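You operate a simulated robot arm through the tools that you are given. There is no shell and no other tool. Be economical: measure what you need, move in short steps, check, and stop when the job is done.

The job below is to be done with a simulated robot arm. You get a single attempt, and the scene is never put back.

## Task
Puff the grade 40 filter from the To do tray clean and stand it in the Ready tray.
Fine: in the filter box, hood shut; press the bellows till it shows clean; leave the hood open and the air valve shut. Set down upright: what you pick out. Where these are worked on the way, their far stop is far enough and under half their travel is too little: sliding hood.

It is judged by the outcome, as a careful person would: the job done as asked, and still so three seconds after it is handed in. It fails if anything else is knocked over, pushed out of place, dropped, spilled or broken.

## Robot
A 6-joint arm with a two-finger parallel gripper, fixed in place. Base frame: the origin is at the foot of the arm, x ahead of it, y to its left, z up; the work surface is at about z = 0.8. Units: m, rad, N and s.
With the tool pointing down near the work surface it reaches from about 0.24 to 0.64 m from the base axis. Its first joint turns from -1.152 to 1.152 rad. Payload 2.7 kg.
The TCP is the grasp point between the finger pads, 0.023 m short of the fingertips. In the tool frame z runs along the fingers and y along their closing line. The gripper opens to 0.094 m. The fingers are 0.038 m wide and 0.01 m thick; the gripper's body (0.054 by 0.096 m) begins 0.039 m behind the TCP.
Orientation is that of the tool frame in the base frame, as a unit quaternion [w, x, y, z]. With the fingers straight down and closing along the base's y, the tool's x points along the base's -x, its y along +y and its z along -z.

## Interface
- The arm moves only by the tool jog_arm. Its argument "plan" is a list of rows, each a list of 7 numbers: the shift along the base's x, y, z in units of 250 mm (1.0 is 250 mm), then the turn, a rotation vector about the base's x, y, z in units of 180 degrees (1.0 is 180 degrees), then the gripper command, from -1 (shut) to 1 (fully open), values between in proportion. In form: [[dx, dy, dz, wx, wy, wz, hand], ...]. A call has 1 to 8 rows; each row is the pose to reach, as a shift and turn from the pose commanded when the call began. A call with a number of a shift or a turn outside -1 to 1 is refused whole. Each row takes 0.2 s and may step no farther than 0.05 m and 0.15 rad from the row before; otherwise, or with a gripper value out of range, the whole call is refused. A pose out of reach is approached as far as the arm can. The call stops where the force on the tool passes 50 N (or 10 N more than at its start, if that is more) or the arm is blocked; 0.2 s more then pass. Each finger travels about 0.045 m/s and halts on what it meets, pressing with about 32 N; the grip force reading is that of the motor and also rises with nothing between the fingers. The clock runs only during rows and for 0.2 s after the last one: add rows that repeat a pose to give the fingers time. It gives the time, the measured TCP pose, the force on the tool (base axes), the opening and the grip force at its end, in the units of the frame above (readings bear some noise), with the torque about the TCP (base axes, N m) and any sound that the robot's microphone picked up, and new pictures: "show" is both (left out), scene, wrist or none.
- Cameras (640 x 400 px; columns grow to the right, rows downward): "scene" is fixed at [0.0753, -0.4336, 1.3935]; the picture's right is [0.71, -0.71, 0.00], its down [-0.46, -0.46, -0.75] and it looks along [0.53, 0.53, -0.66] (base axes); focal length 260 px, centre (320, 200). "wrist" rides on the gripper at [0.086, 0.016, -0.075] in the tool frame; the picture's right is [-0.18, 0.98, 0.00], its down [-0.58, -0.11, -0.81] and it looks along [-0.79, -0.15, 0.59] (tool axes); focal length 243 px, centre (320, 200). There is no depth. A picture from a camera that has moved, and an enlarged one, comes with that camera's place and axes in the base frame and with its lens. The place of the scene camera against the robot may be out by one fixed shift of up to 0.012 m in any direction.
- inspect(camera, box): a new picture of the part [left, top, right, bottom] of that camera's present view, enlarged. The clock stands still meanwhile.
- hand_in(): hands the job in; it is judged then, once.

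Work in short steps. Places have to be worked out from the pictures, the camera data and where the tool is seen: move nearer, look again, correct. Check each grasp and each placing, and mend what went wrong. You have 120 turns and 200 pictures in all, those below and enlarged ones among them. Open the gripper and draw the arm clear of the work before you hand the job in, unless the task says otherwise; then end with one line.

The tools are called after "Request:" as name(argument=value, ...) on one line, values as JSON. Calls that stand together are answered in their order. jog_arm: Moves the arm, as the interface text tells. Its arguments: {"type":"object","properties":{"plan":{"type":"array","items":{"type":"array","items":{"type":"number"}}},"show":{"type":"string","enum":["both","scene","wrist","none"]}},"required":["plan"]} The other tools are called the same way: inspect (camera, box) takes an enlarged picture of a part of a camera's view; hand_in () hands the job in.

At the start:

```text
time_s: 0.0
tcp_pos: [0.4242, 0.0996, 1.168]
orientation: [0.0, 0.0, 1.0, 0.0]
contact_force: [-0.1, -0.1, -0.9]
moment: [0.01, 0.02, 0.01]
opening: 0.0939
finger_force: 0.1
```

scene: 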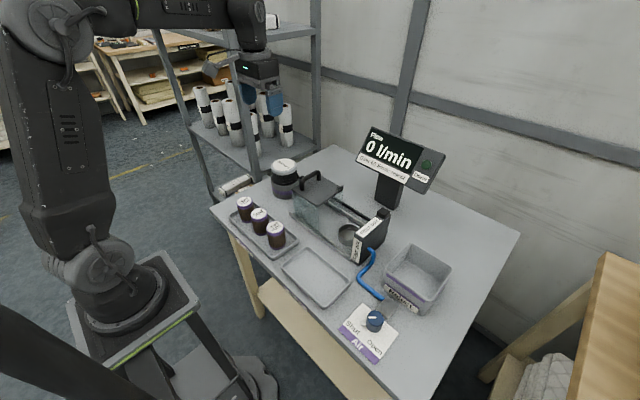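
wrist: 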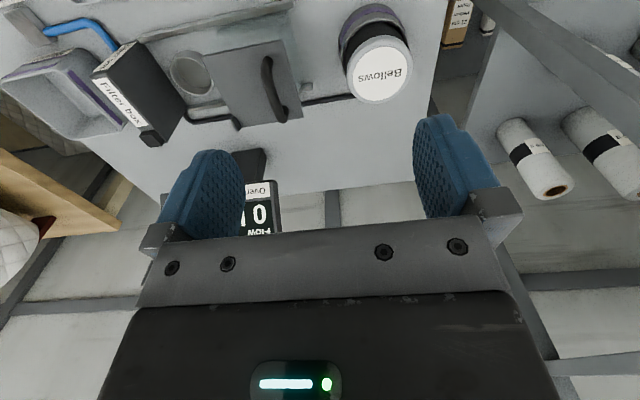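

I'll look closely at the table first: the trays, the filter box, the bellows, the valve and the display.

Request:
inspect(camera="scene", box=[210, 150, 370, 250])

Request:
inspect(camera="scene", box=[270, 240, 470, 365])

Request:
inspect(camera="scene", box=[290, 115, 450, 265])

```text
4.00 times, centred on (290, 200) of scene
camera zoom: at [0.0753, -0.4336, 1.3935], right [0.71, -0.71, 0.0], down [-0.46, -0.46, -0.75], along [0.53, 0.53, -0.66], focal length 1041 px, centre (440, 200)
```

zoom: 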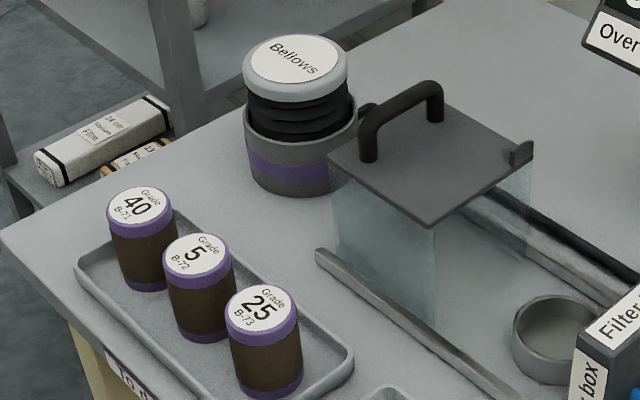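

```text
3.20 times, centred on (370, 302) of scene
camera zoom: at [0.0753, -0.4336, 1.3935], right [0.71, -0.71, 0.0], down [-0.46, -0.46, -0.75], along [0.53, 0.53, -0.66], focal length 833 px, centre (160, -128)
```

zoom: 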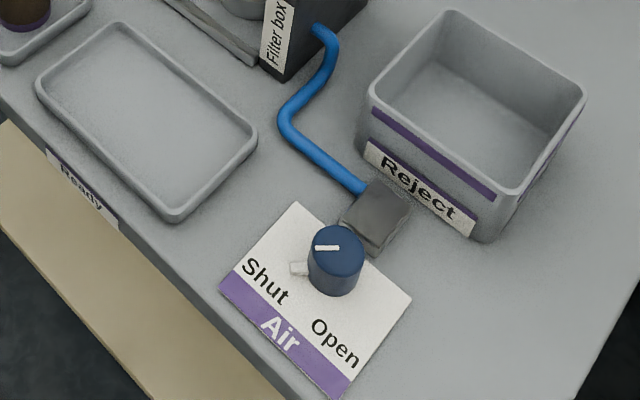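

```text
2.67 times, centred on (370, 190) of scene
camera zoom: at [0.0753, -0.4336, 1.3935], right [0.71, -0.71, 0.0], down [-0.46, -0.46, -0.75], along [0.53, 0.53, -0.66], focal length 694 px, centre (187, 227)
```

zoom: 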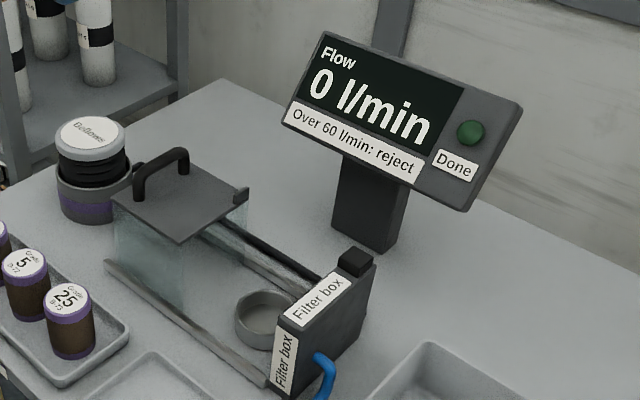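

The filters stand in a row along y at x≈0.33, with Grade 40 at about (0.33, 0.145). I'll turn the tool -90° so it closes along x, and move above Grade 40.

Request:
jog_arm(plan=[[-0.05, 0.02, -0.05, 0, 0, -0.045, 0.6], [-0.1, 0.04, -0.1, 0, 0, -0.09, 0.6], [-0.15, 0.07, -0.15, 0, 0, -0.135, 0.6], [-0.2, 0.09, -0.2, 0, 0, -0.18, 0.6], [-0.25, 0.12, -0.25, 0, 0, -0.225, 0.6], [-0.3, 0.14, -0.3, 0, 0, -0.27, 0.6], [-0.35, 0.16, -0.35, 0, 0, -0.315, 0.6], [-0.38, 0.18, -0.4, 0, 0, -0.36, 0.6]], show="none")

Request:
jog_arm(plan=[[0, 0, 0, 0, 0, -0.045, 0.6], [0, 0, 0, 0, 0, -0.09, 0.6], [0, 0, 0, 0, 0, -0.14, 0.6], [0, 0, 0, 0, 0, -0.14, 0.6]])

```text
time_s: 1.8
tcp_pos: [0.3298, 0.1446, 1.0672]
orientation: [0.0, 0.537, 0.844, 0.001]
contact_force: [-0.7, 0.6, -0.6]
moment: [0.0, -0.02, -0.01]
opening: 0.0753
finger_force: 0.0
```

```text
refused: row 3 steps farther than a row can; nothing moved
```

Row 3 was slightly too big a step, so I'll send the rest of the turn again in smaller steps.

Request:
jog_arm(plan=[[0, 0, 0, 0, 0, -0.045, 0.6], [0, 0, 0, 0, 0, -0.09, 0.6], [0, 0, 0, 0, 0, -0.135, 0.6], [0, 0, 0, 0, 0, -0.14, 0.6]])

```text
time_s: 2.8
tcp_pos: [0.3285, 0.1451, 1.0681]
orientation: [0.0, 0.708, 0.706, -0.001]
contact_force: [0.8, -0.1, -0.3]
moment: [0.03, 0.01, -0.01]
opening: 0.0752
finger_force: 0.2
camera wrist: at [0.3441, 0.2311, 1.1412], right [0.98, -0.19, 0.0], down [-0.11, -0.58, 0.81], along [-0.15, -0.79, -0.59], focal length 243 px, centre (320, 200)
```

scene: 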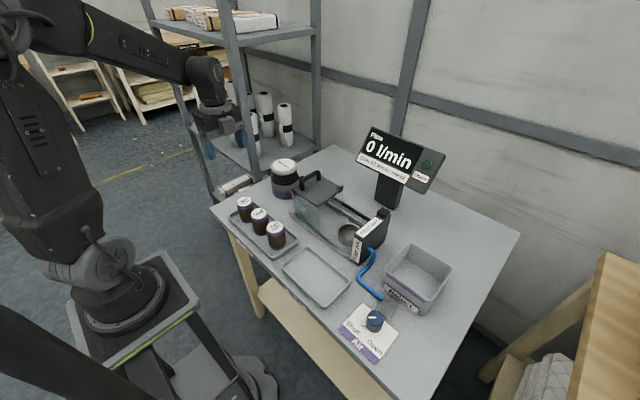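
wrist: 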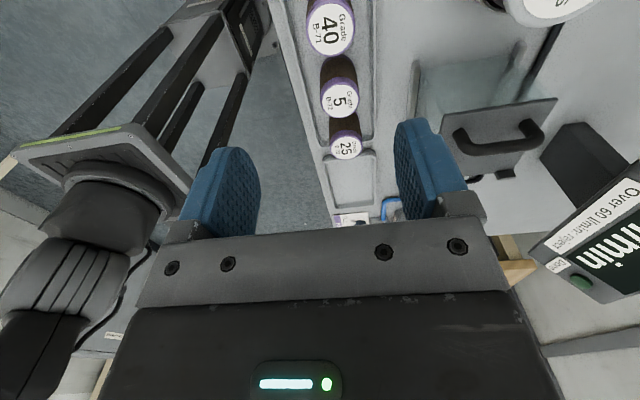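

From the wrist view, Grade 40's axis is at about (0.337, 0.143). I'll shift and come down partway to check.

Request:
jog_arm(plan=[[0.034, -0.008, -0.16, 0, 0, 0, 0.6], [0.034, -0.008, -0.32, 0, 0, 0, 0.6], [0.034, -0.008, -0.48, 0, 0, 0, 0.6], [0.034, -0.008, -0.52, 0, 0, 0, 0.6]])

Request:
inspect(camera="scene", box=[200, 150, 300, 250])

```text
time_s: 3.8
tcp_pos: [0.3369, 0.1428, 0.9376]
orientation: [0.001, 0.707, 0.707, 0.0]
contact_force: [1.5, 0.9, -0.4]
moment: [0.03, -0.02, -0.04]
opening: 0.0753
finger_force: 0.0
camera wrist: at [0.353, 0.229, 1.0106], right [0.98, -0.18, 0.0], down [-0.11, -0.58, 0.81], along [-0.15, -0.79, -0.59], focal length 243 px, centre (320, 200)
```

scene: 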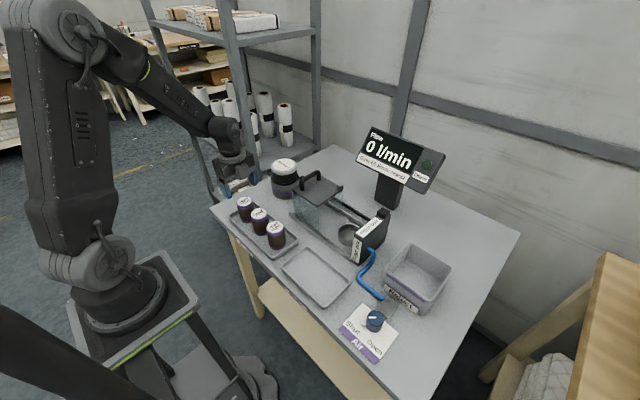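
wrist: 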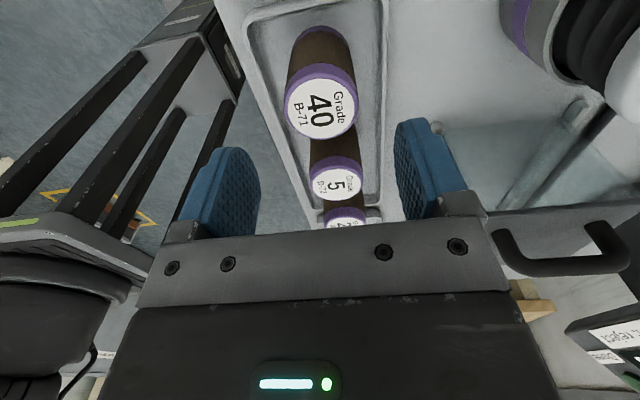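

```text
4.00 times, centred on (250, 200) of scene
camera zoom: at [0.0753, -0.4336, 1.3935], right [0.71, -0.71, 0.0], down [-0.46, -0.46, -0.75], along [0.53, 0.53, -0.66], focal length 1041 px, centre (600, 200)
```

zoom: 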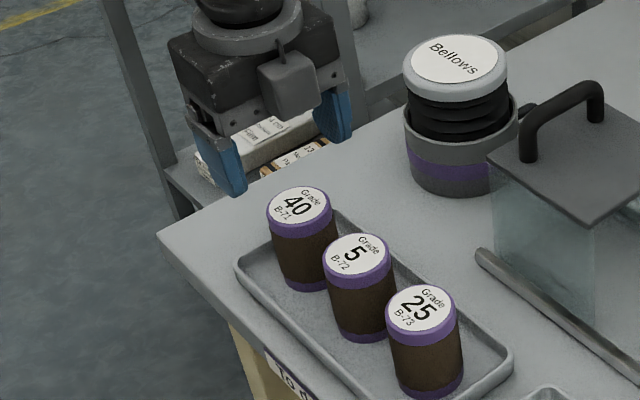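

Both cameras agree on the filter (about 0.337, 0.144, top at about 0.87). I'll come down to z≈0.85 and close.

Request:
jog_arm(plan=[[0, 0.005, -0.15, 0, 0, 0, 0.6], [0, 0.005, -0.3, 0, 0, 0, 0.6], [0, 0.005, -0.35, 0, 0, 0, 0.6]])

```text
time_s: 4.6
tcp_pos: [0.3361, 0.1444, 0.8478]
orientation: [0.0, 0.707, 0.707, 0.0]
contact_force: [-0.5, -0.8, -0.5]
moment: [-0.02, 0.02, 0.0]
opening: 0.0751
finger_force: 0.0
camera wrist: at [0.3522, 0.2305, 0.9222], right [0.98, -0.18, 0.0], down [-0.11, -0.58, 0.81], along [-0.15, -0.79, -0.59], focal length 243 px, centre (320, 200)
```

scene: 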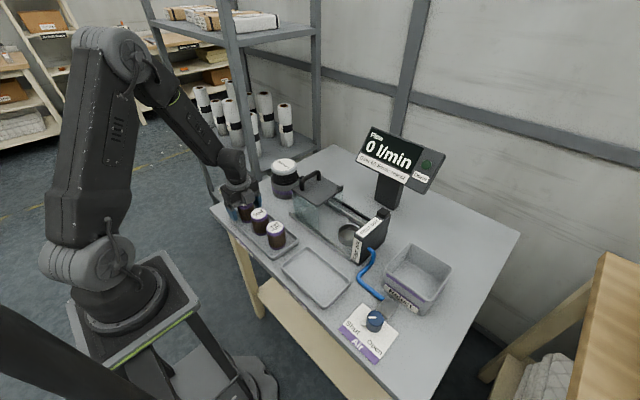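
wrist: 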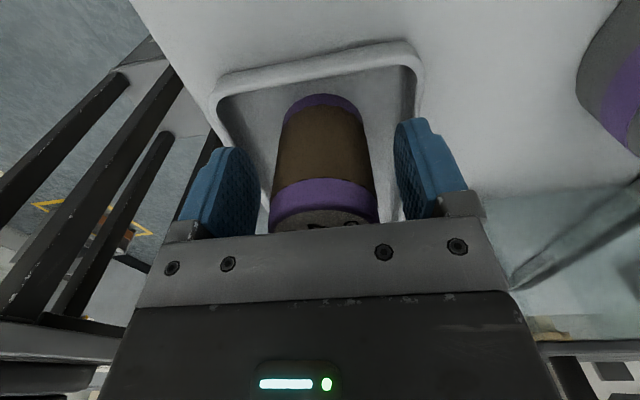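

The filter is centred between the fingers, so I'll close on it.

Request:
jog_arm(plan=[[0, 0, 0, 0, 0, 0, 0.2], [0, 0, 0, 0, 0, 0, -0.2], [0, 0, 0, 0, 0, 0, -0.4], [0, 0, 0, 0, 0, 0, -0.4]], show="wrist")

```text
time_s: 5.6
tcp_pos: [0.3359, 0.144, 0.8486]
orientation: [0.001, 0.707, 0.707, 0.0]
contact_force: [-0.4, -0.1, 0.8]
moment: [-0.01, 0.01, 0.01]
opening: 0.047
finger_force: 32.2
camera wrist: at [0.3522, 0.2304, 0.9226], right [0.98, -0.18, 0.0], down [-0.11, -0.58, 0.81], along [-0.15, -0.79, -0.59], focal length 243 px, centre (320, 200)
```

wrist: 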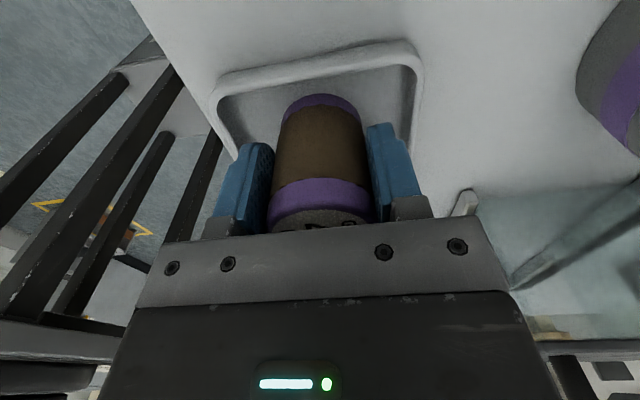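

Gripped at 47 mm. I'll lift straight up, then go across toward the cup and stop short of it to measure.

Request:
jog_arm(plan=[[0, 0, 0.1, 0, 0, 0, -0.4], [0, 0, 0.28, 0, 0, 0, -0.4], [0, 0, 0.46, 0, 0, 0, -0.4], [0, 0, 0.64, 0, 0, 0, -0.4], [0, 0, 0.8, 0, 0, 0, -0.4]], show="scene")

Request:
jog_arm(plan=[[0.08, -0.12, 0, 0, 0, 0, -0.4], [0.16, -0.24, 0, 0, 0, 0, -0.4], [0.24, -0.36, 0, 0, 0, 0, -0.4], [0.32, -0.48, 0, 0, 0, 0, -0.4], [0.4, -0.6, 0, 0, 0, 0, -0.4], [0.48, -0.72, 0, 0, 0, 0, -0.4], [0.56, -0.84, 0, 0, 0, 0, -0.4], [0.64, -0.96, 0, 0, 0, 0, -0.4]])

Request:
inspect(camera="wrist", box=[200, 0, 500, 220])

```text
time_s: 6.8
tcp_pos: [0.3367, 0.1439, 1.0503]
orientation: [0.0, 0.707, 0.707, 0.0]
contact_force: [-0.5, -0.2, -0.7]
moment: [-0.02, -0.01, 0.0]
opening: 0.0468
finger_force: 32.0
```

scene: 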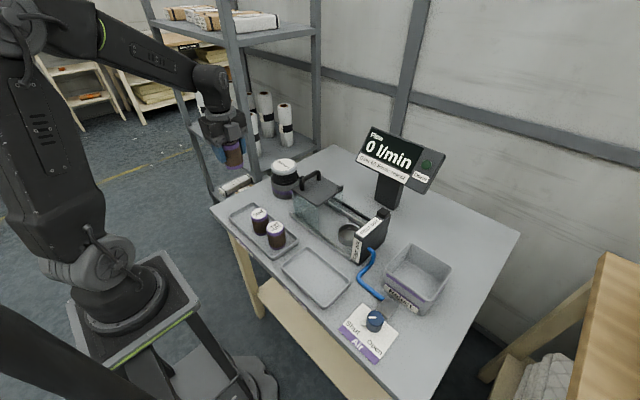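

```text
time_s: 8.6
tcp_pos: [0.4983, -0.0965, 1.0493]
orientation: [0.0, 0.707, 0.707, 0.0]
contact_force: [0.0, 0.0, -0.3]
moment: [0.0, 0.03, 0.01]
opening: 0.0469
finger_force: 32.3
camera wrist: at [0.5127, -0.011, 1.1241], right [0.98, -0.18, 0.0], down [-0.11, -0.58, 0.81], along [-0.15, -0.79, -0.59], focal length 243 px, centre (320, 200)
```

scene: 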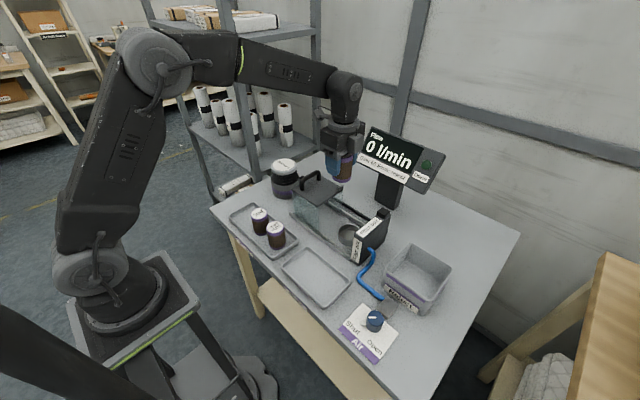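
wrist: 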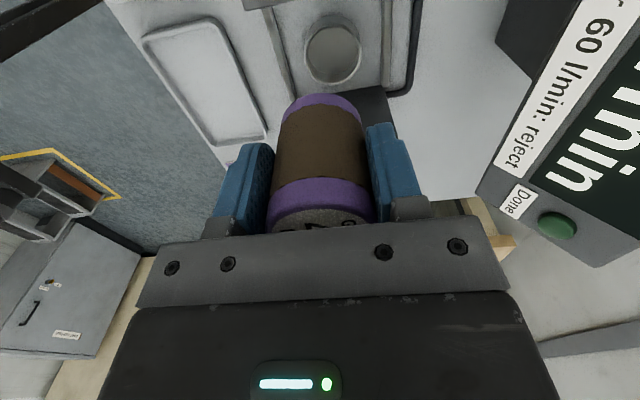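

```text
1.82 times, centred on (350, 110) of wrist
camera zoom: at [0.5127, -0.011, 1.1241], right [0.98, -0.18, 0.0], down [-0.11, -0.58, 0.81], along [-0.15, -0.79, -0.59], focal length 441 px, centre (266, 364)
```

zoom: 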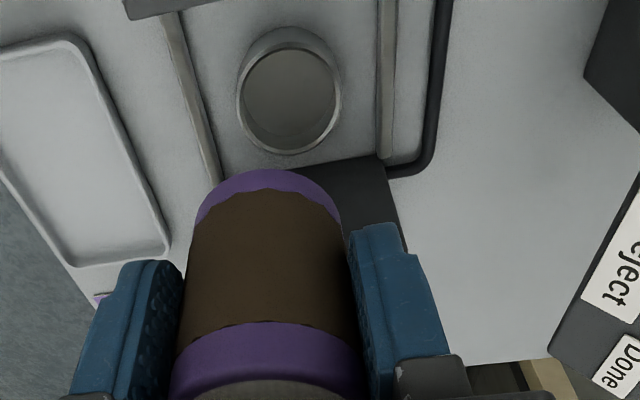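

I put the cup at about (0.504, -0.139), rim z≈0.825. I'll move above it with the filter bottom still clear of the rim and check.

Request:
jog_arm(plan=[[0.012, -0.09, 0, 0, 0, 0, -0.4], [0.023, -0.17, 0, 0, 0, 0, -0.4], [0.023, -0.17, -0.16, 0, 0, 0, -0.4], [0.023, -0.17, -0.32, 0, 0, 0, -0.4], [0.023, -0.17, -0.48, 0, 0, 0, -0.4]])

Request:
inspect(camera="scene", box=[280, 150, 440, 270])

Request:
inspect(camera="wrist", box=[200, 0, 500, 220])

```text
time_s: 9.8
tcp_pos: [0.5023, -0.1379, 0.9291]
orientation: [0.0, 0.707, 0.707, 0.001]
contact_force: [0.9, -1.2, 0.0]
moment: [-0.02, -0.02, 0.01]
opening: 0.047
finger_force: 31.8
camera wrist: at [0.5185, -0.0522, 1.0032], right [0.98, -0.18, 0.0], down [-0.11, -0.58, 0.81], along [-0.15, -0.79, -0.59], focal length 243 px, centre (320, 200)
```

scene: 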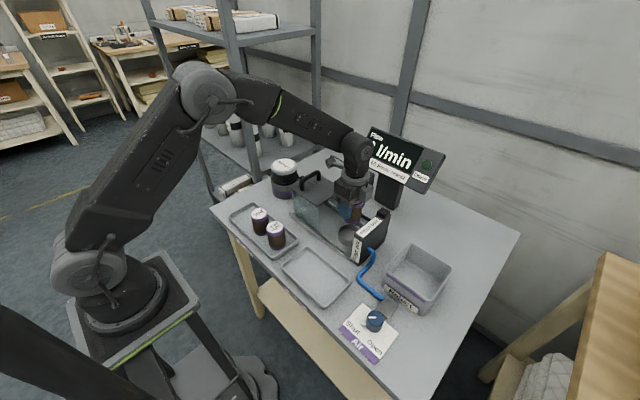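
wrist: 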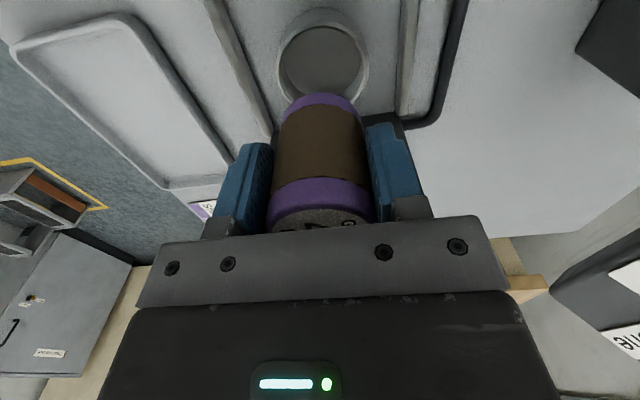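

```text
3.33 times, centred on (360, 210) of scene
camera zoom: at [0.0753, -0.4336, 1.3935], right [0.71, -0.71, 0.0], down [-0.46, -0.46, -0.75], along [0.53, 0.53, -0.66], focal length 868 px, centre (187, 167)
```

zoom: 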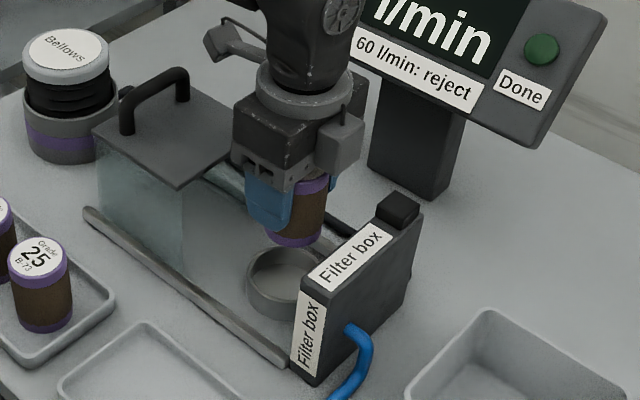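

```text
1.82 times, centred on (350, 110) of wrist
camera zoom: at [0.5185, -0.0522, 1.0032], right [0.98, -0.18, 0.0], down [-0.11, -0.58, 0.81], along [-0.15, -0.79, -0.59], focal length 441 px, centre (266, 364)
```

zoom: 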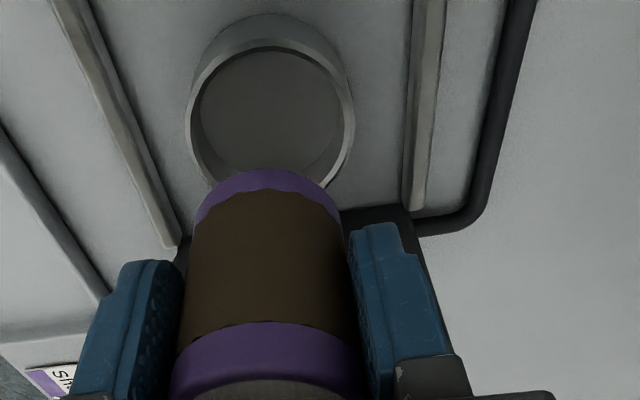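

The cup seems to be at about x 0.505, y -0.136. I'll nudge x and lower until the filter bottom is just over the rim.

Request:
jog_arm(plan=[[0.008, 0.004, -0.1, 0, 0, 0, -0.4], [0.008, 0.004, -0.2, 0, 0, 0, -0.4], [0.008, 0.004, -0.2, 0, 0, 0, -0.4]], show="none")

Request:
inspect(camera="scene", box=[320, 180, 400, 260])

Request:
inspect(camera="wrist", box=[200, 0, 500, 220])

```text
time_s: 10.6
tcp_pos: [0.5034, -0.1369, 0.8796]
orientation: [0.0, 0.707, 0.707, 0.0]
contact_force: [-0.2, 0.2, 0.5]
moment: [0.02, 0.03, -0.02]
opening: 0.0468
finger_force: 31.6
```

```text
5.00 times, centred on (360, 220) of scene
camera zoom: at [0.0753, -0.4336, 1.3935], right [0.71, -0.71, 0.0], down [-0.46, -0.46, -0.75], along [0.53, 0.53, -0.66], focal length 1301 px, centre (120, 100)
```

zoom: 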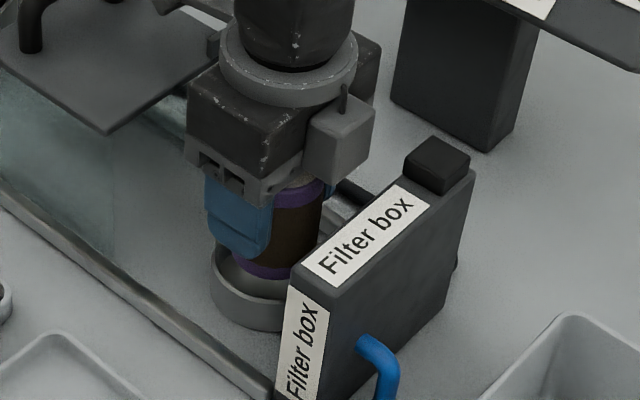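

```text
1.82 times, centred on (350, 110) of wrist
camera zoom: at [0.5203, -0.0514, 0.9534], right [0.98, -0.18, 0.0], down [-0.11, -0.58, 0.81], along [-0.15, -0.79, -0.59], focal length 441 px, centre (266, 364)
```

zoom: 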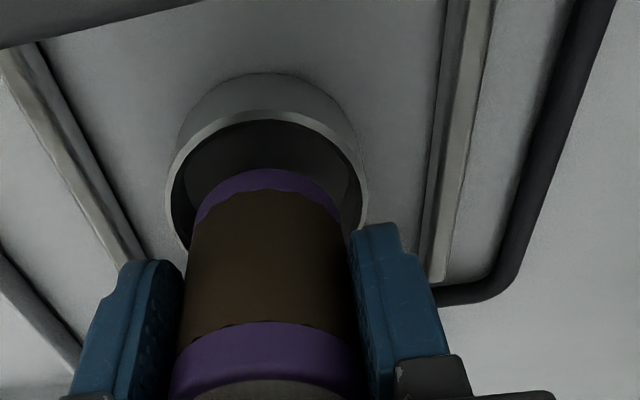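

The filter's x matches the cup, but it sits about 3 mm too far toward -y. I'll correct y and lower gently, watching the force.

Request:
jog_arm(plan=[[0.002, 0.012, 0, 0, 0, 0, -0.4], [0.002, 0.012, -0.04, 0, 0, 0, -0.4], [0.002, 0.012, -0.07, 0, 0, 0, -0.4]], show="none")

Request:
inspect(camera="wrist", box=[200, 0, 500, 220])

Request:
inspect(camera="scene", box=[320, 180, 400, 260])

```text
time_s: 11.4
tcp_pos: [0.5057, -0.1344, 0.8612]
orientation: [0.0, 0.707, 0.708, 0.0]
contact_force: [0.6, 0.0, -0.7]
moment: [0.01, 0.02, -0.04]
opening: 0.0469
finger_force: 32.3
```

```text
1.82 times, centred on (350, 110) of wrist
camera zoom: at [0.5207, -0.0484, 0.9363], right [0.98, -0.18, 0.0], down [-0.11, -0.58, 0.81], along [-0.15, -0.79, -0.59], focal length 441 px, centre (266, 364)
```

zoom: 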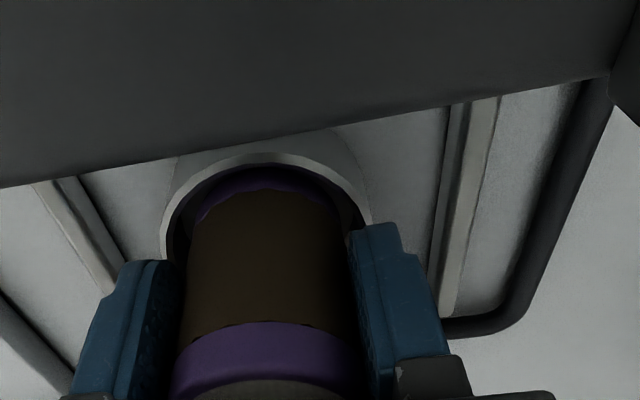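

```text
5.00 times, centred on (360, 220) of scene
camera zoom: at [0.0753, -0.4336, 1.3935], right [0.71, -0.71, 0.0], down [-0.46, -0.46, -0.75], along [0.53, 0.53, -0.66], focal length 1301 px, centre (120, 100)
```

zoom: 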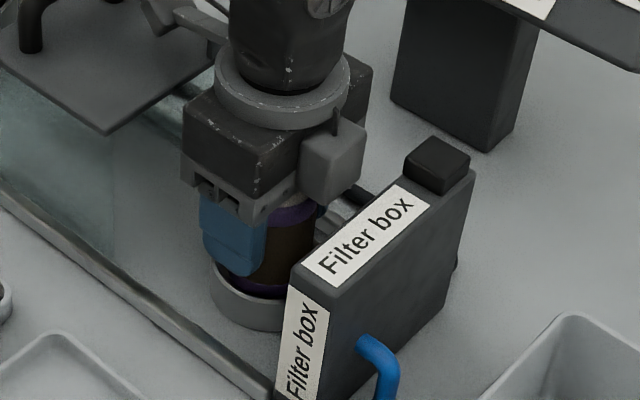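

The filter is inside the rim. The wrist camera housing is now above the open hood's front edge, so I'll check that clearance before going lower.

Request:
inspect(camera="scene", box=[315, 165, 365, 200])

```text
11.43 times, centred on (340, 182) of scene
camera zoom: at [0.0753, -0.4336, 1.3935], right [0.71, -0.71, 0.0], down [-0.46, -0.46, -0.75], along [0.53, 0.53, -0.66], focal length 2975 px, centre (91, 400)
```

zoom: 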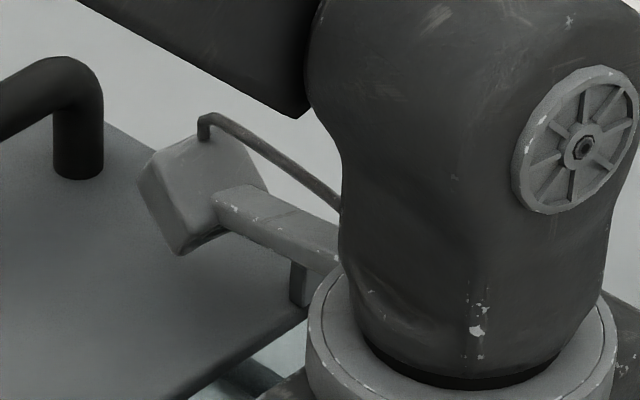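

Clearance between housing and hood is about 15 mm, and I need about 12 mm. I'll lower in small steps, checking force and view.

Request:
jog_arm(plan=[[0, 0, -0.012, 0, 0, 0, -0.4], [0, 0, -0.024, 0, 0, 0, -0.4]], show="none")

Request:
inspect(camera="scene", box=[315, 165, 365, 200])

Request:
inspect(camera="wrist", box=[200, 0, 500, 220])

```text
time_s: 12.0
tcp_pos: [0.5045, -0.1343, 0.8573]
orientation: [0.0, 0.707, 0.707, 0.0]
contact_force: [0.1, -0.7, -2.4]
moment: [0.0, -0.04, -0.02]
opening: 0.0471
finger_force: 31.8
```

```text
11.43 times, centred on (340, 182) of scene
camera zoom: at [0.0753, -0.4336, 1.3935], right [0.71, -0.71, 0.0], down [-0.46, -0.46, -0.75], along [0.53, 0.53, -0.66], focal length 2975 px, centre (91, 400)
```

zoom: 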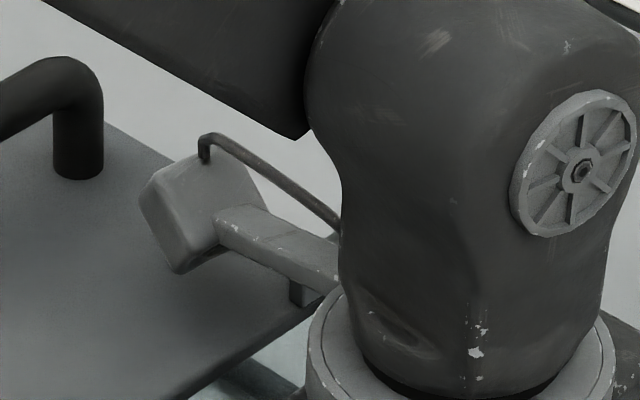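

```text
1.82 times, centred on (350, 110) of wrist
camera zoom: at [0.5209, -0.0486, 0.9303], right [0.98, -0.18, 0.0], down [-0.11, -0.58, 0.81], along [-0.15, -0.79, -0.59], focal length 441 px, centre (266, 364)
```

zoom: 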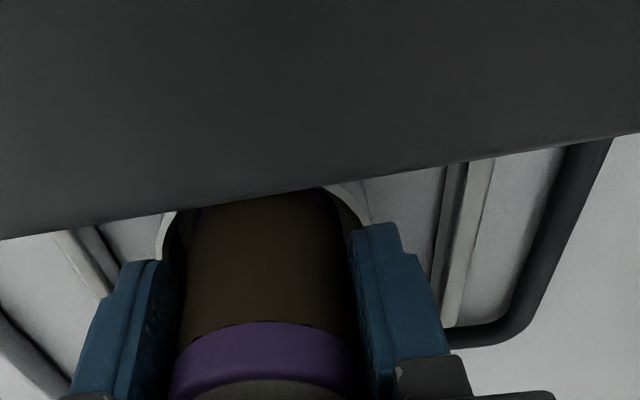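

There's a slight force (-2.4 N) that may be first contact, so I'll go down only 2 mm more and watch it.

Request:
jog_arm(plan=[[0, 0, -0.008, 0, 0, 0, -0.4], [0, 0, -0.008, 0, 0, 0, -0.4]], show="none")

Request:
inspect(camera="scene", box=[320, 180, 400, 260])

```text
time_s: 12.6
tcp_pos: [0.5065, -0.1342, 0.8535]
orientation: [0.0, 0.707, 0.707, 0.0]
contact_force: [0.4, -0.3, -1.3]
moment: [0.02, 0.0, 0.03]
opening: 0.0472
finger_force: 32.5
```

```text
5.00 times, centred on (360, 220) of scene
camera zoom: at [0.0753, -0.4336, 1.3935], right [0.71, -0.71, 0.0], down [-0.46, -0.46, -0.75], along [0.53, 0.53, -0.66], focal length 1301 px, centre (120, 100)
```

zoom: 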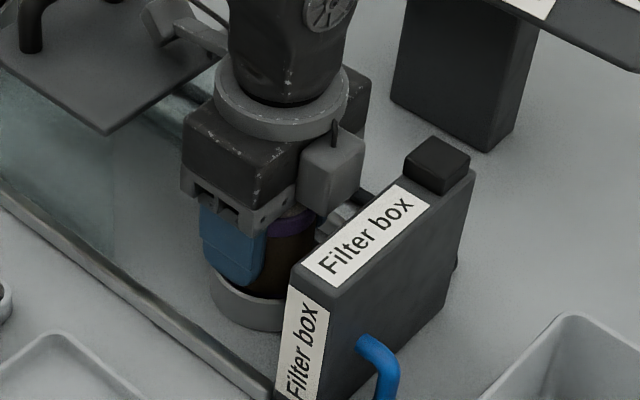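

No contact yet (the readings are noise), so I'll continue in 2 mm steps.

Request:
jog_arm(plan=[[0, 0, -0.008, 0, 0, 0, -0.4], [0, 0, -0.008, 0, 0, 0, -0.4]], show="none")

Request:
inspect(camera="scene", box=[315, 165, 365, 200])

```text
time_s: 13.2
tcp_pos: [0.5058, -0.1339, 0.8525]
orientation: [0.0, 0.707, 0.707, 0.001]
contact_force: [-0.6, -0.4, -0.9]
moment: [-0.01, 0.01, 0.0]
opening: 0.0468
finger_force: 32.4
```

```text
11.43 times, centred on (340, 182) of scene
camera zoom: at [0.0753, -0.4336, 1.3935], right [0.71, -0.71, 0.0], down [-0.46, -0.46, -0.75], along [0.53, 0.53, -0.66], focal length 2975 px, centre (91, 400)
```

zoom: 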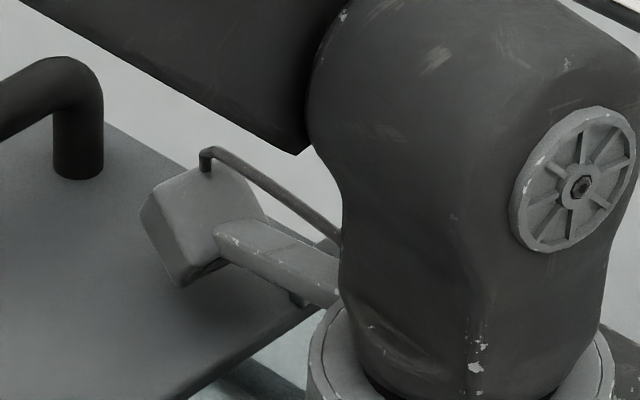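

Still free, so I'll go another 2 mm, then 1.5 mm.

Request:
jog_arm(plan=[[0, 0, -0.008, 0, 0, 0, -0.4], [0, 0, -0.008, 0, 0, 0, -0.4]], show="none")

Request:
jog_arm(plan=[[0, 0, -0.006, 0, 0, 0, -0.4], [0, 0, -0.006, 0, 0, 0, -0.4]], show="none")

Request:
inspect(camera="scene", box=[315, 165, 365, 200])

```text
time_s: 13.8
tcp_pos: [0.5067, -0.1347, 0.8503]
orientation: [0.0, 0.707, 0.707, 0.0]
contact_force: [-0.3, 0.5, -1.3]
moment: [-0.02, -0.02, -0.01]
opening: 0.0471
finger_force: 31.9
```

```text
time_s: 14.4
tcp_pos: [0.5068, -0.1336, 0.849]
orientation: [0.0, 0.707, 0.707, 0.0]
contact_force: [-0.3, 0.5, 2.5]
moment: [0.02, 0.08, 0.0]
opening: 0.0469
finger_force: 31.9
```

```text
11.43 times, centred on (340, 182) of scene
camera zoom: at [0.0752, -0.4336, 1.3935], right [0.71, -0.71, 0.0], down [-0.46, -0.46, -0.75], along [0.53, 0.53, -0.66], focal length 2975 px, centre (91, 400)
```

zoom: 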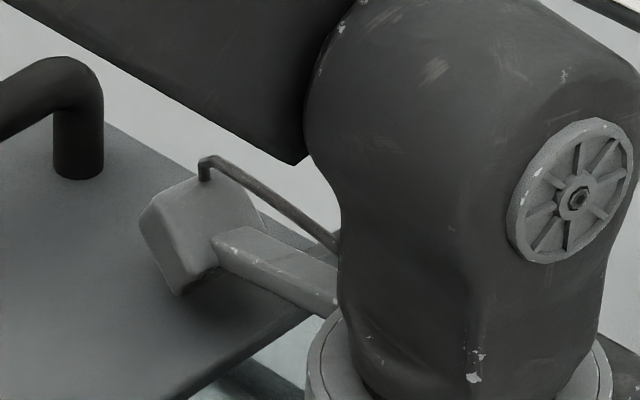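

Force turned to +2.5 N upward at z 0.849, the height it had on the tray, so the filter has touched the cup floor. I'll open slightly and rise straight up.

Request:
jog_arm(plan=[[0, 0, 0, 0, 0, 0, 0.1], [0, 0, 0, 0, 0, 0, 0.2], [0, 0, 0, 0, 0, 0, 0.3], [0, 0, 0, 0, 0, 0, 0.3]], show="none")

Request:
jog_arm(plan=[[0, 0, 0.04, 0, 0, 0, 0.3], [0, 0, 0.12, 0, 0, 0, 0.3], [0, 0, 0.28, 0, 0, 0, 0.3], [0, 0, 0.44, 0, 0, 0, 0.3], [0, 0, 0.6, 0, 0, 0, 0.3]])

Request:
inspect(camera="scene", box=[280, 160, 400, 260])

```text
time_s: 15.4
tcp_pos: [0.5056, -0.1348, 0.8497]
orientation: [0.0, 0.707, 0.707, 0.0]
contact_force: [-0.5, 0.1, 0.6]
moment: [0.03, 0.01, 0.01]
opening: 0.061
finger_force: 0.1
```

```text
time_s: 16.6
tcp_pos: [0.5071, -0.1338, 0.9985]
orientation: [0.0, 0.707, 0.707, 0.0]
contact_force: [0.5, 0.1, -0.1]
moment: [0.0, -0.01, -0.01]
opening: 0.0611
finger_force: 0.0
camera wrist: at [0.522, -0.0486, 1.0726], right [0.98, -0.18, 0.0], down [-0.11, -0.58, 0.81], along [-0.15, -0.79, -0.59], focal length 243 px, centre (320, 200)
```

scene: 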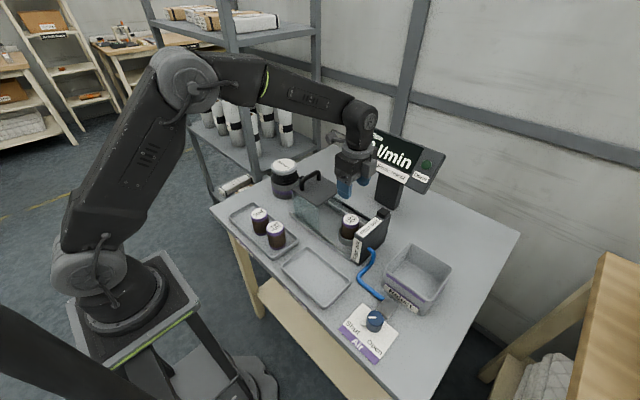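
wrist: 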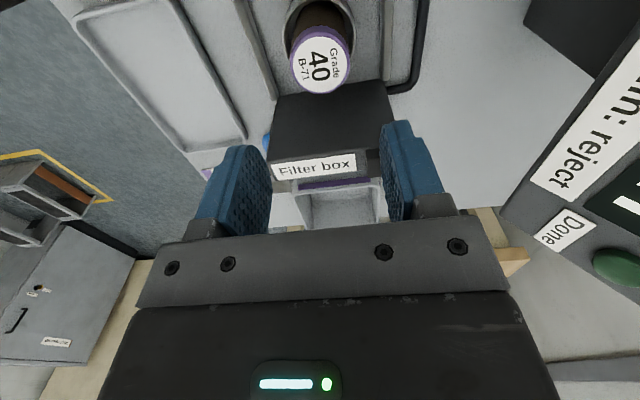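

```text
4.00 times, centred on (340, 210) of scene
camera zoom: at [0.0752, -0.4336, 1.3935], right [0.71, -0.71, 0.0], down [-0.46, -0.46, -0.75], along [0.53, 0.53, -0.66], focal length 1041 px, centre (240, 160)
```

zoom: 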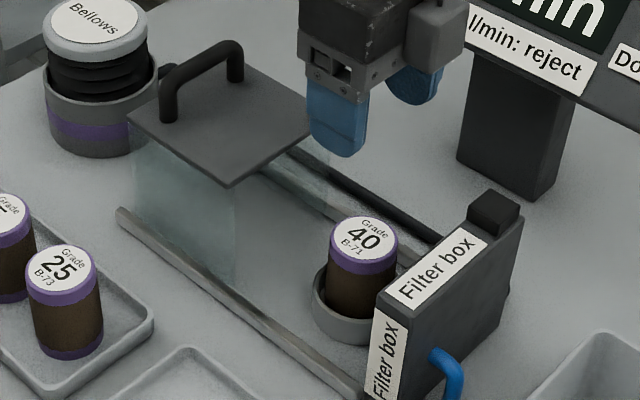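

The filter stands upright in the cup. Next I'll close the hood: go over its handle (bar at about y 0.027, z 0.945) with the fingers shut, then look before lowering behind it.

Request:
jog_arm(plan=[[0, 0.0, 0.1, 0, 0, 0, -1], [0, 0.18, 0.15, 0, 0, 0, -1], [0, 0.36, 0.15, 0, 0, 0, -1], [0, 0.54, 0.15, 0, 0, 0, -1], [0, 0.72, 0.15, 0, 0, 0, -1], [0, 0.8, 0.15, 0, 0, 0, -1], [0, 0.8, 0.15, 0, 0, 0, -1]])

Request:
inspect(camera="scene", box=[260, 130, 380, 230])

```text
time_s: 18.2
tcp_pos: [0.5049, 0.066, 1.0359]
orientation: [0.0, 0.707, 0.707, 0.0]
contact_force: [-0.9, 0.6, -0.1]
moment: [0.03, 0.01, -0.02]
opening: 0.0
finger_force: 32.0
camera wrist: at [0.5212, 0.1524, 1.1102], right [0.98, -0.18, 0.0], down [-0.11, -0.58, 0.81], along [-0.15, -0.79, -0.59], focal length 243 px, centre (320, 200)
```

scene: 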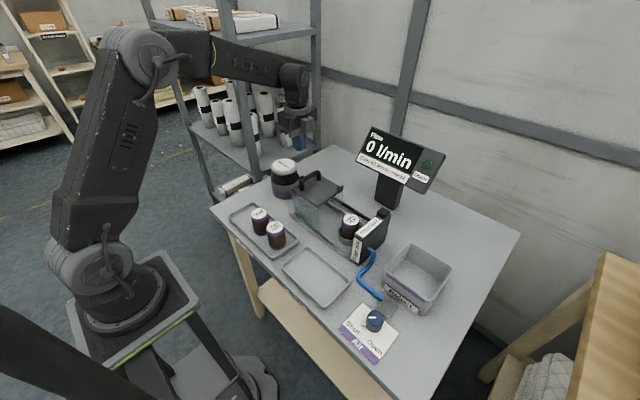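
wrist: 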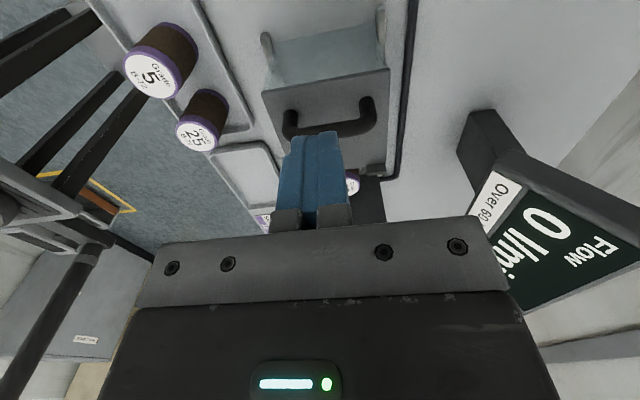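

```text
4.00 times, centred on (320, 180) of scene
camera zoom: at [0.0753, -0.4336, 1.3935], right [0.71, -0.71, 0.0], down [-0.46, -0.46, -0.75], along [0.53, 0.53, -0.66], focal length 1041 px, centre (320, 280)
```

zoom: 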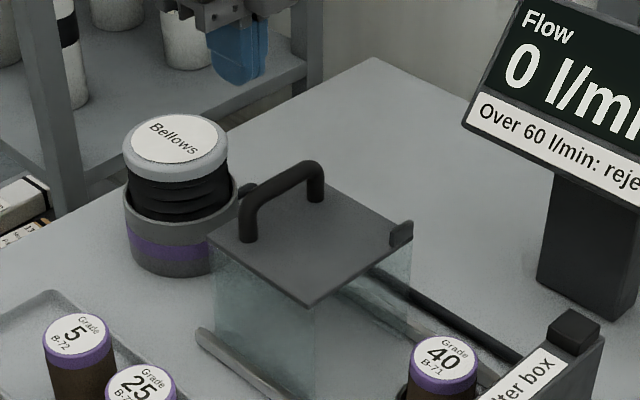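

Both views put the handle bar at y≈0.028. I'll lower the shut fingers behind it (tips at about z 0.927, above the hood plate) and start pushing toward -y.

Request:
jog_arm(plan=[[0, 0, -0.17, 0, 0, 0, -1], [0, 0, -0.344, 0, 0, 0, -1], [0, -0.04, -0.344, 0, 0, 0, -1], [0, -0.1, -0.344, 0, 0, 0, -1], [0, -0.16, -0.344, 0, 0, 0, -1], [0, -0.22, -0.344, 0, 0, 0, -1]])

Request:
inspect(camera="scene", box=[260, 130, 400, 250])

```text
time_s: 19.6
tcp_pos: [0.5062, 0.0101, 0.9509]
orientation: [0.001, 0.707, 0.707, 0.001]
contact_force: [-0.6, 1.2, 0.2]
moment: [0.02, 0.01, -0.03]
opening: 0.0
finger_force: 31.8
camera wrist: at [0.5207, 0.0965, 1.0241], right [0.98, -0.18, 0.0], down [-0.11, -0.58, 0.81], along [-0.15, -0.79, -0.59], focal length 243 px, centre (320, 200)
```

scene: 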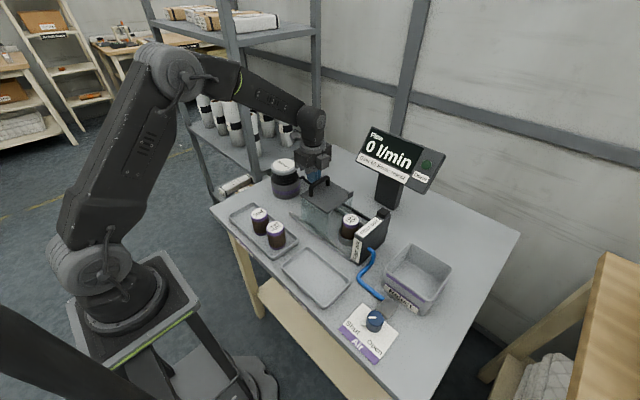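
wrist: 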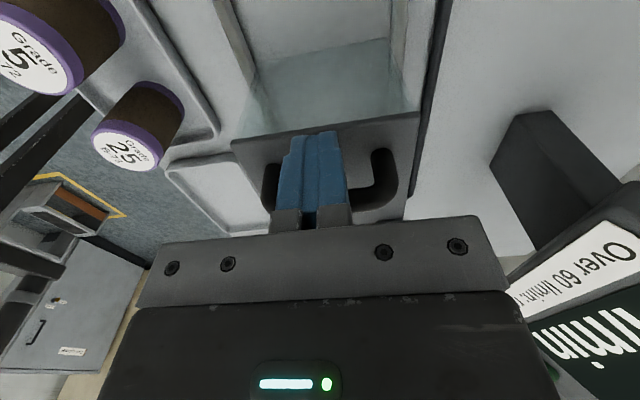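

```text
3.33 times, centred on (330, 190) of scene
camera zoom: at [0.0753, -0.4336, 1.3935], right [0.71, -0.71, 0.0], down [-0.46, -0.46, -0.75], along [0.53, 0.53, -0.66], focal length 868 px, centre (287, 233)
```

zoom: 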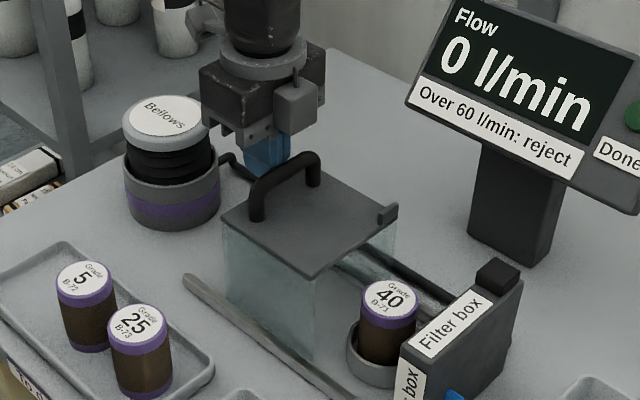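

The hood slides smoothly. Before pushing on, I'll check whether its front face is open so it won't hit the filter.

Request:
inspect(camera="scene", box=[300, 175, 380, 240])

```text
6.15 times, centred on (340, 208) of scene
camera zoom: at [0.0753, -0.4336, 1.3935], right [0.71, -0.71, 0.0], down [-0.46, -0.46, -0.75], along [0.53, 0.53, -0.66], focal length 1602 px, centre (197, 154)
```

zoom: 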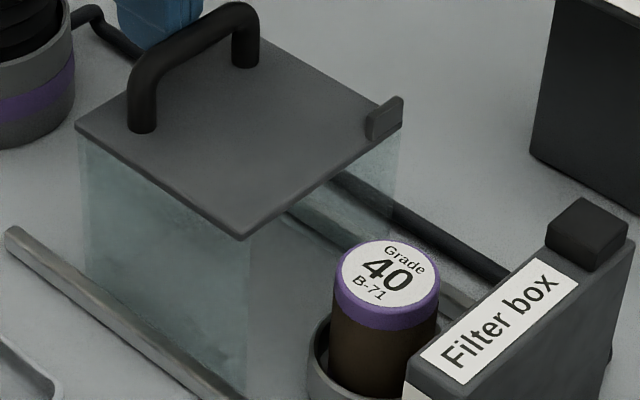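

The front is open, and the tab will meet the black nub on the panel. I'll continue the push to the stop.

Request:
jog_arm(plan=[[0, -0.06, 0, 0, 0, 0, -1], [0, -0.12, 0, 0, 0, 0, -1], [0, -0.18, 0, 0, 0, 0, -1], [0, -0.24, 0, 0, 0, 0, -1], [0, -0.3, 0, 0, 0, 0, -1]], show="wrist")

Request:
inspect(camera="scene", box=[280, 160, 420, 270])

```text
time_s: 20.8
tcp_pos: [0.5062, -0.0649, 0.9507]
orientation: [0.001, 0.707, 0.707, 0.001]
contact_force: [-0.4, 1.0, 0.6]
moment: [0.02, -0.01, 0.01]
opening: 0.0
finger_force: 32.1
camera wrist: at [0.5211, 0.0219, 1.0244], right [0.98, -0.18, 0.0], down [-0.11, -0.58, 0.81], along [-0.15, -0.79, -0.59], focal length 243 px, centre (320, 200)
```

wrist: 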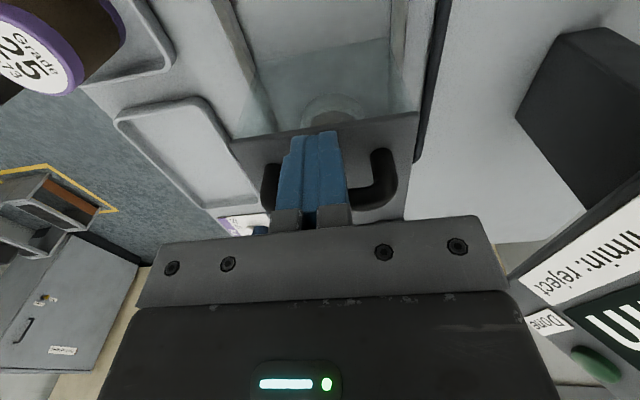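

```text
3.64 times, centred on (350, 215) of scene
camera zoom: at [0.0753, -0.4336, 1.3935], right [0.71, -0.71, 0.0], down [-0.46, -0.46, -0.75], along [0.53, 0.53, -0.66], focal length 946 px, centre (211, 146)
```

zoom: 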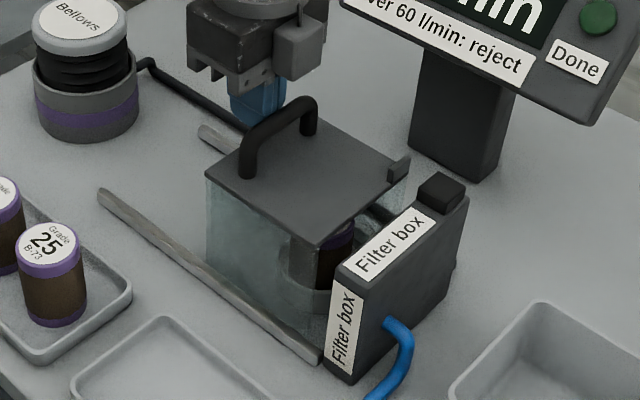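

It's almost shut, so I'll keep pushing gently until the stop.

Request:
jog_arm(plan=[[0, -0.02, 0, 0, 0, 0, -1], [0, -0.04, 0, 0, 0, 0, -1], [0, -0.06, 0, 0, 0, 0, -1], [0, -0.08, 0, 0, 0, 0, -1], [0, -0.1, 0, 0, 0, 0, -1], [0, -0.12, 0, 0, 0, 0, -1], [0, -0.14, 0, 0, 0, 0, -1], [0, -0.16, 0, 0, 0, 0, -1]], show="none")

Request:
inspect(camera="scene", box=[280, 160, 420, 270])

```text
time_s: 22.2
tcp_pos: [0.5062, -0.0846, 0.9509]
orientation: [-0.005, 0.706, 0.708, 0.004]
contact_force: [-2.4, 9.9, 1.4]
moment: [0.01, 0.13, -0.05]
opening: 0.0
finger_force: 32.3
stopped in row 7: the force on the tool passed its limit at 55 N (the readings are from after the stop); the commanded pose is now the measured one
```

```text
3.64 times, centred on (350, 215) of scene
camera zoom: at [0.0752, -0.4334, 1.3936], right [0.71, -0.71, 0.0], down [-0.46, -0.46, -0.75], along [0.53, 0.53, -0.66], focal length 946 px, centre (211, 146)
```

zoom: 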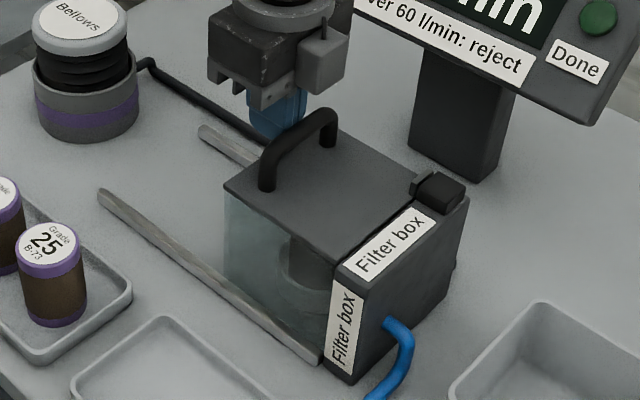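

The hood is shut against the panel. I'll back off, rise, and move over the bellows (estimated at about (0.523, 0.17), top z≈0.897).

Request:
jog_arm(plan=[[0, 0.04, 0, 0, 0, 0, -1], [0, 0.04, 0.16, 0, 0, 0, -1], [0.01, 0.2, 0.28, 0, 0, 0, -1], [0.02, 0.39, 0.28, 0, 0, 0, -1], [0.03, 0.58, 0.28, 0, 0, 0, -1], [0.05, 0.77, 0.28, 0, 0, 0, -1], [0.068, 0.96, 0.28, 0, 0, 0, -1], [0.068, 0.98, 0.28, 0, 0, 0, -1]])

Request:
inspect(camera="scene", box=[250, 110, 370, 210])

```text
time_s: 24.0
tcp_pos: [0.5242, 0.1605, 1.02]
orientation: [-0.005, 0.706, 0.708, 0.003]
contact_force: [-0.7, 0.3, 0.0]
moment: [0.0, -0.02, 0.02]
opening: 0.0
finger_force: 32.0
camera wrist: at [0.5378, 0.2459, 1.0949], right [0.98, -0.18, 0.0], down [-0.11, -0.59, 0.8], along [-0.15, -0.79, -0.6], focal length 243 px, centre (320, 200)
```

scene: 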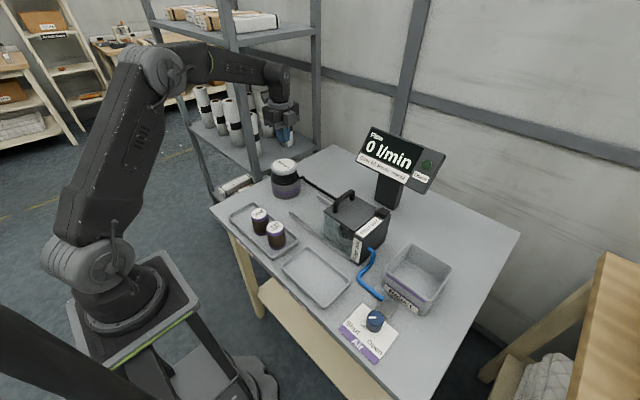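
wrist: 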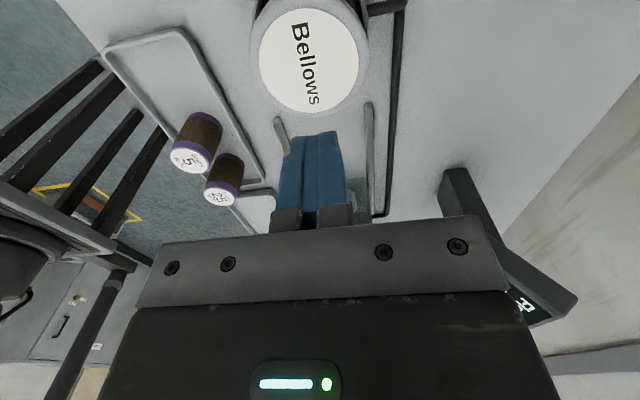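

```text
4.00 times, centred on (310, 160) of scene
camera zoom: at [0.0753, -0.4336, 1.3935], right [0.71, -0.71, 0.0], down [-0.46, -0.46, -0.75], along [0.53, 0.53, -0.66], focal length 1041 px, centre (360, 360)
```

zoom: 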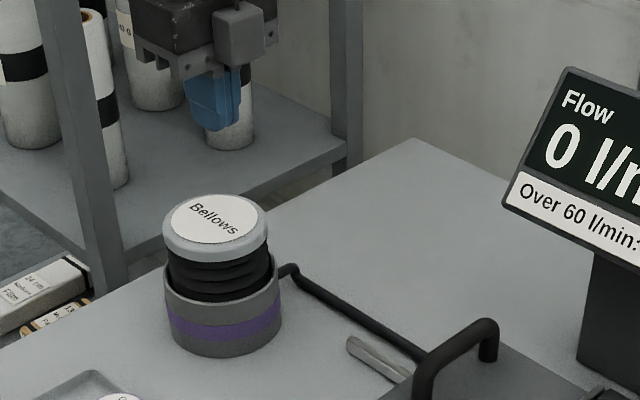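

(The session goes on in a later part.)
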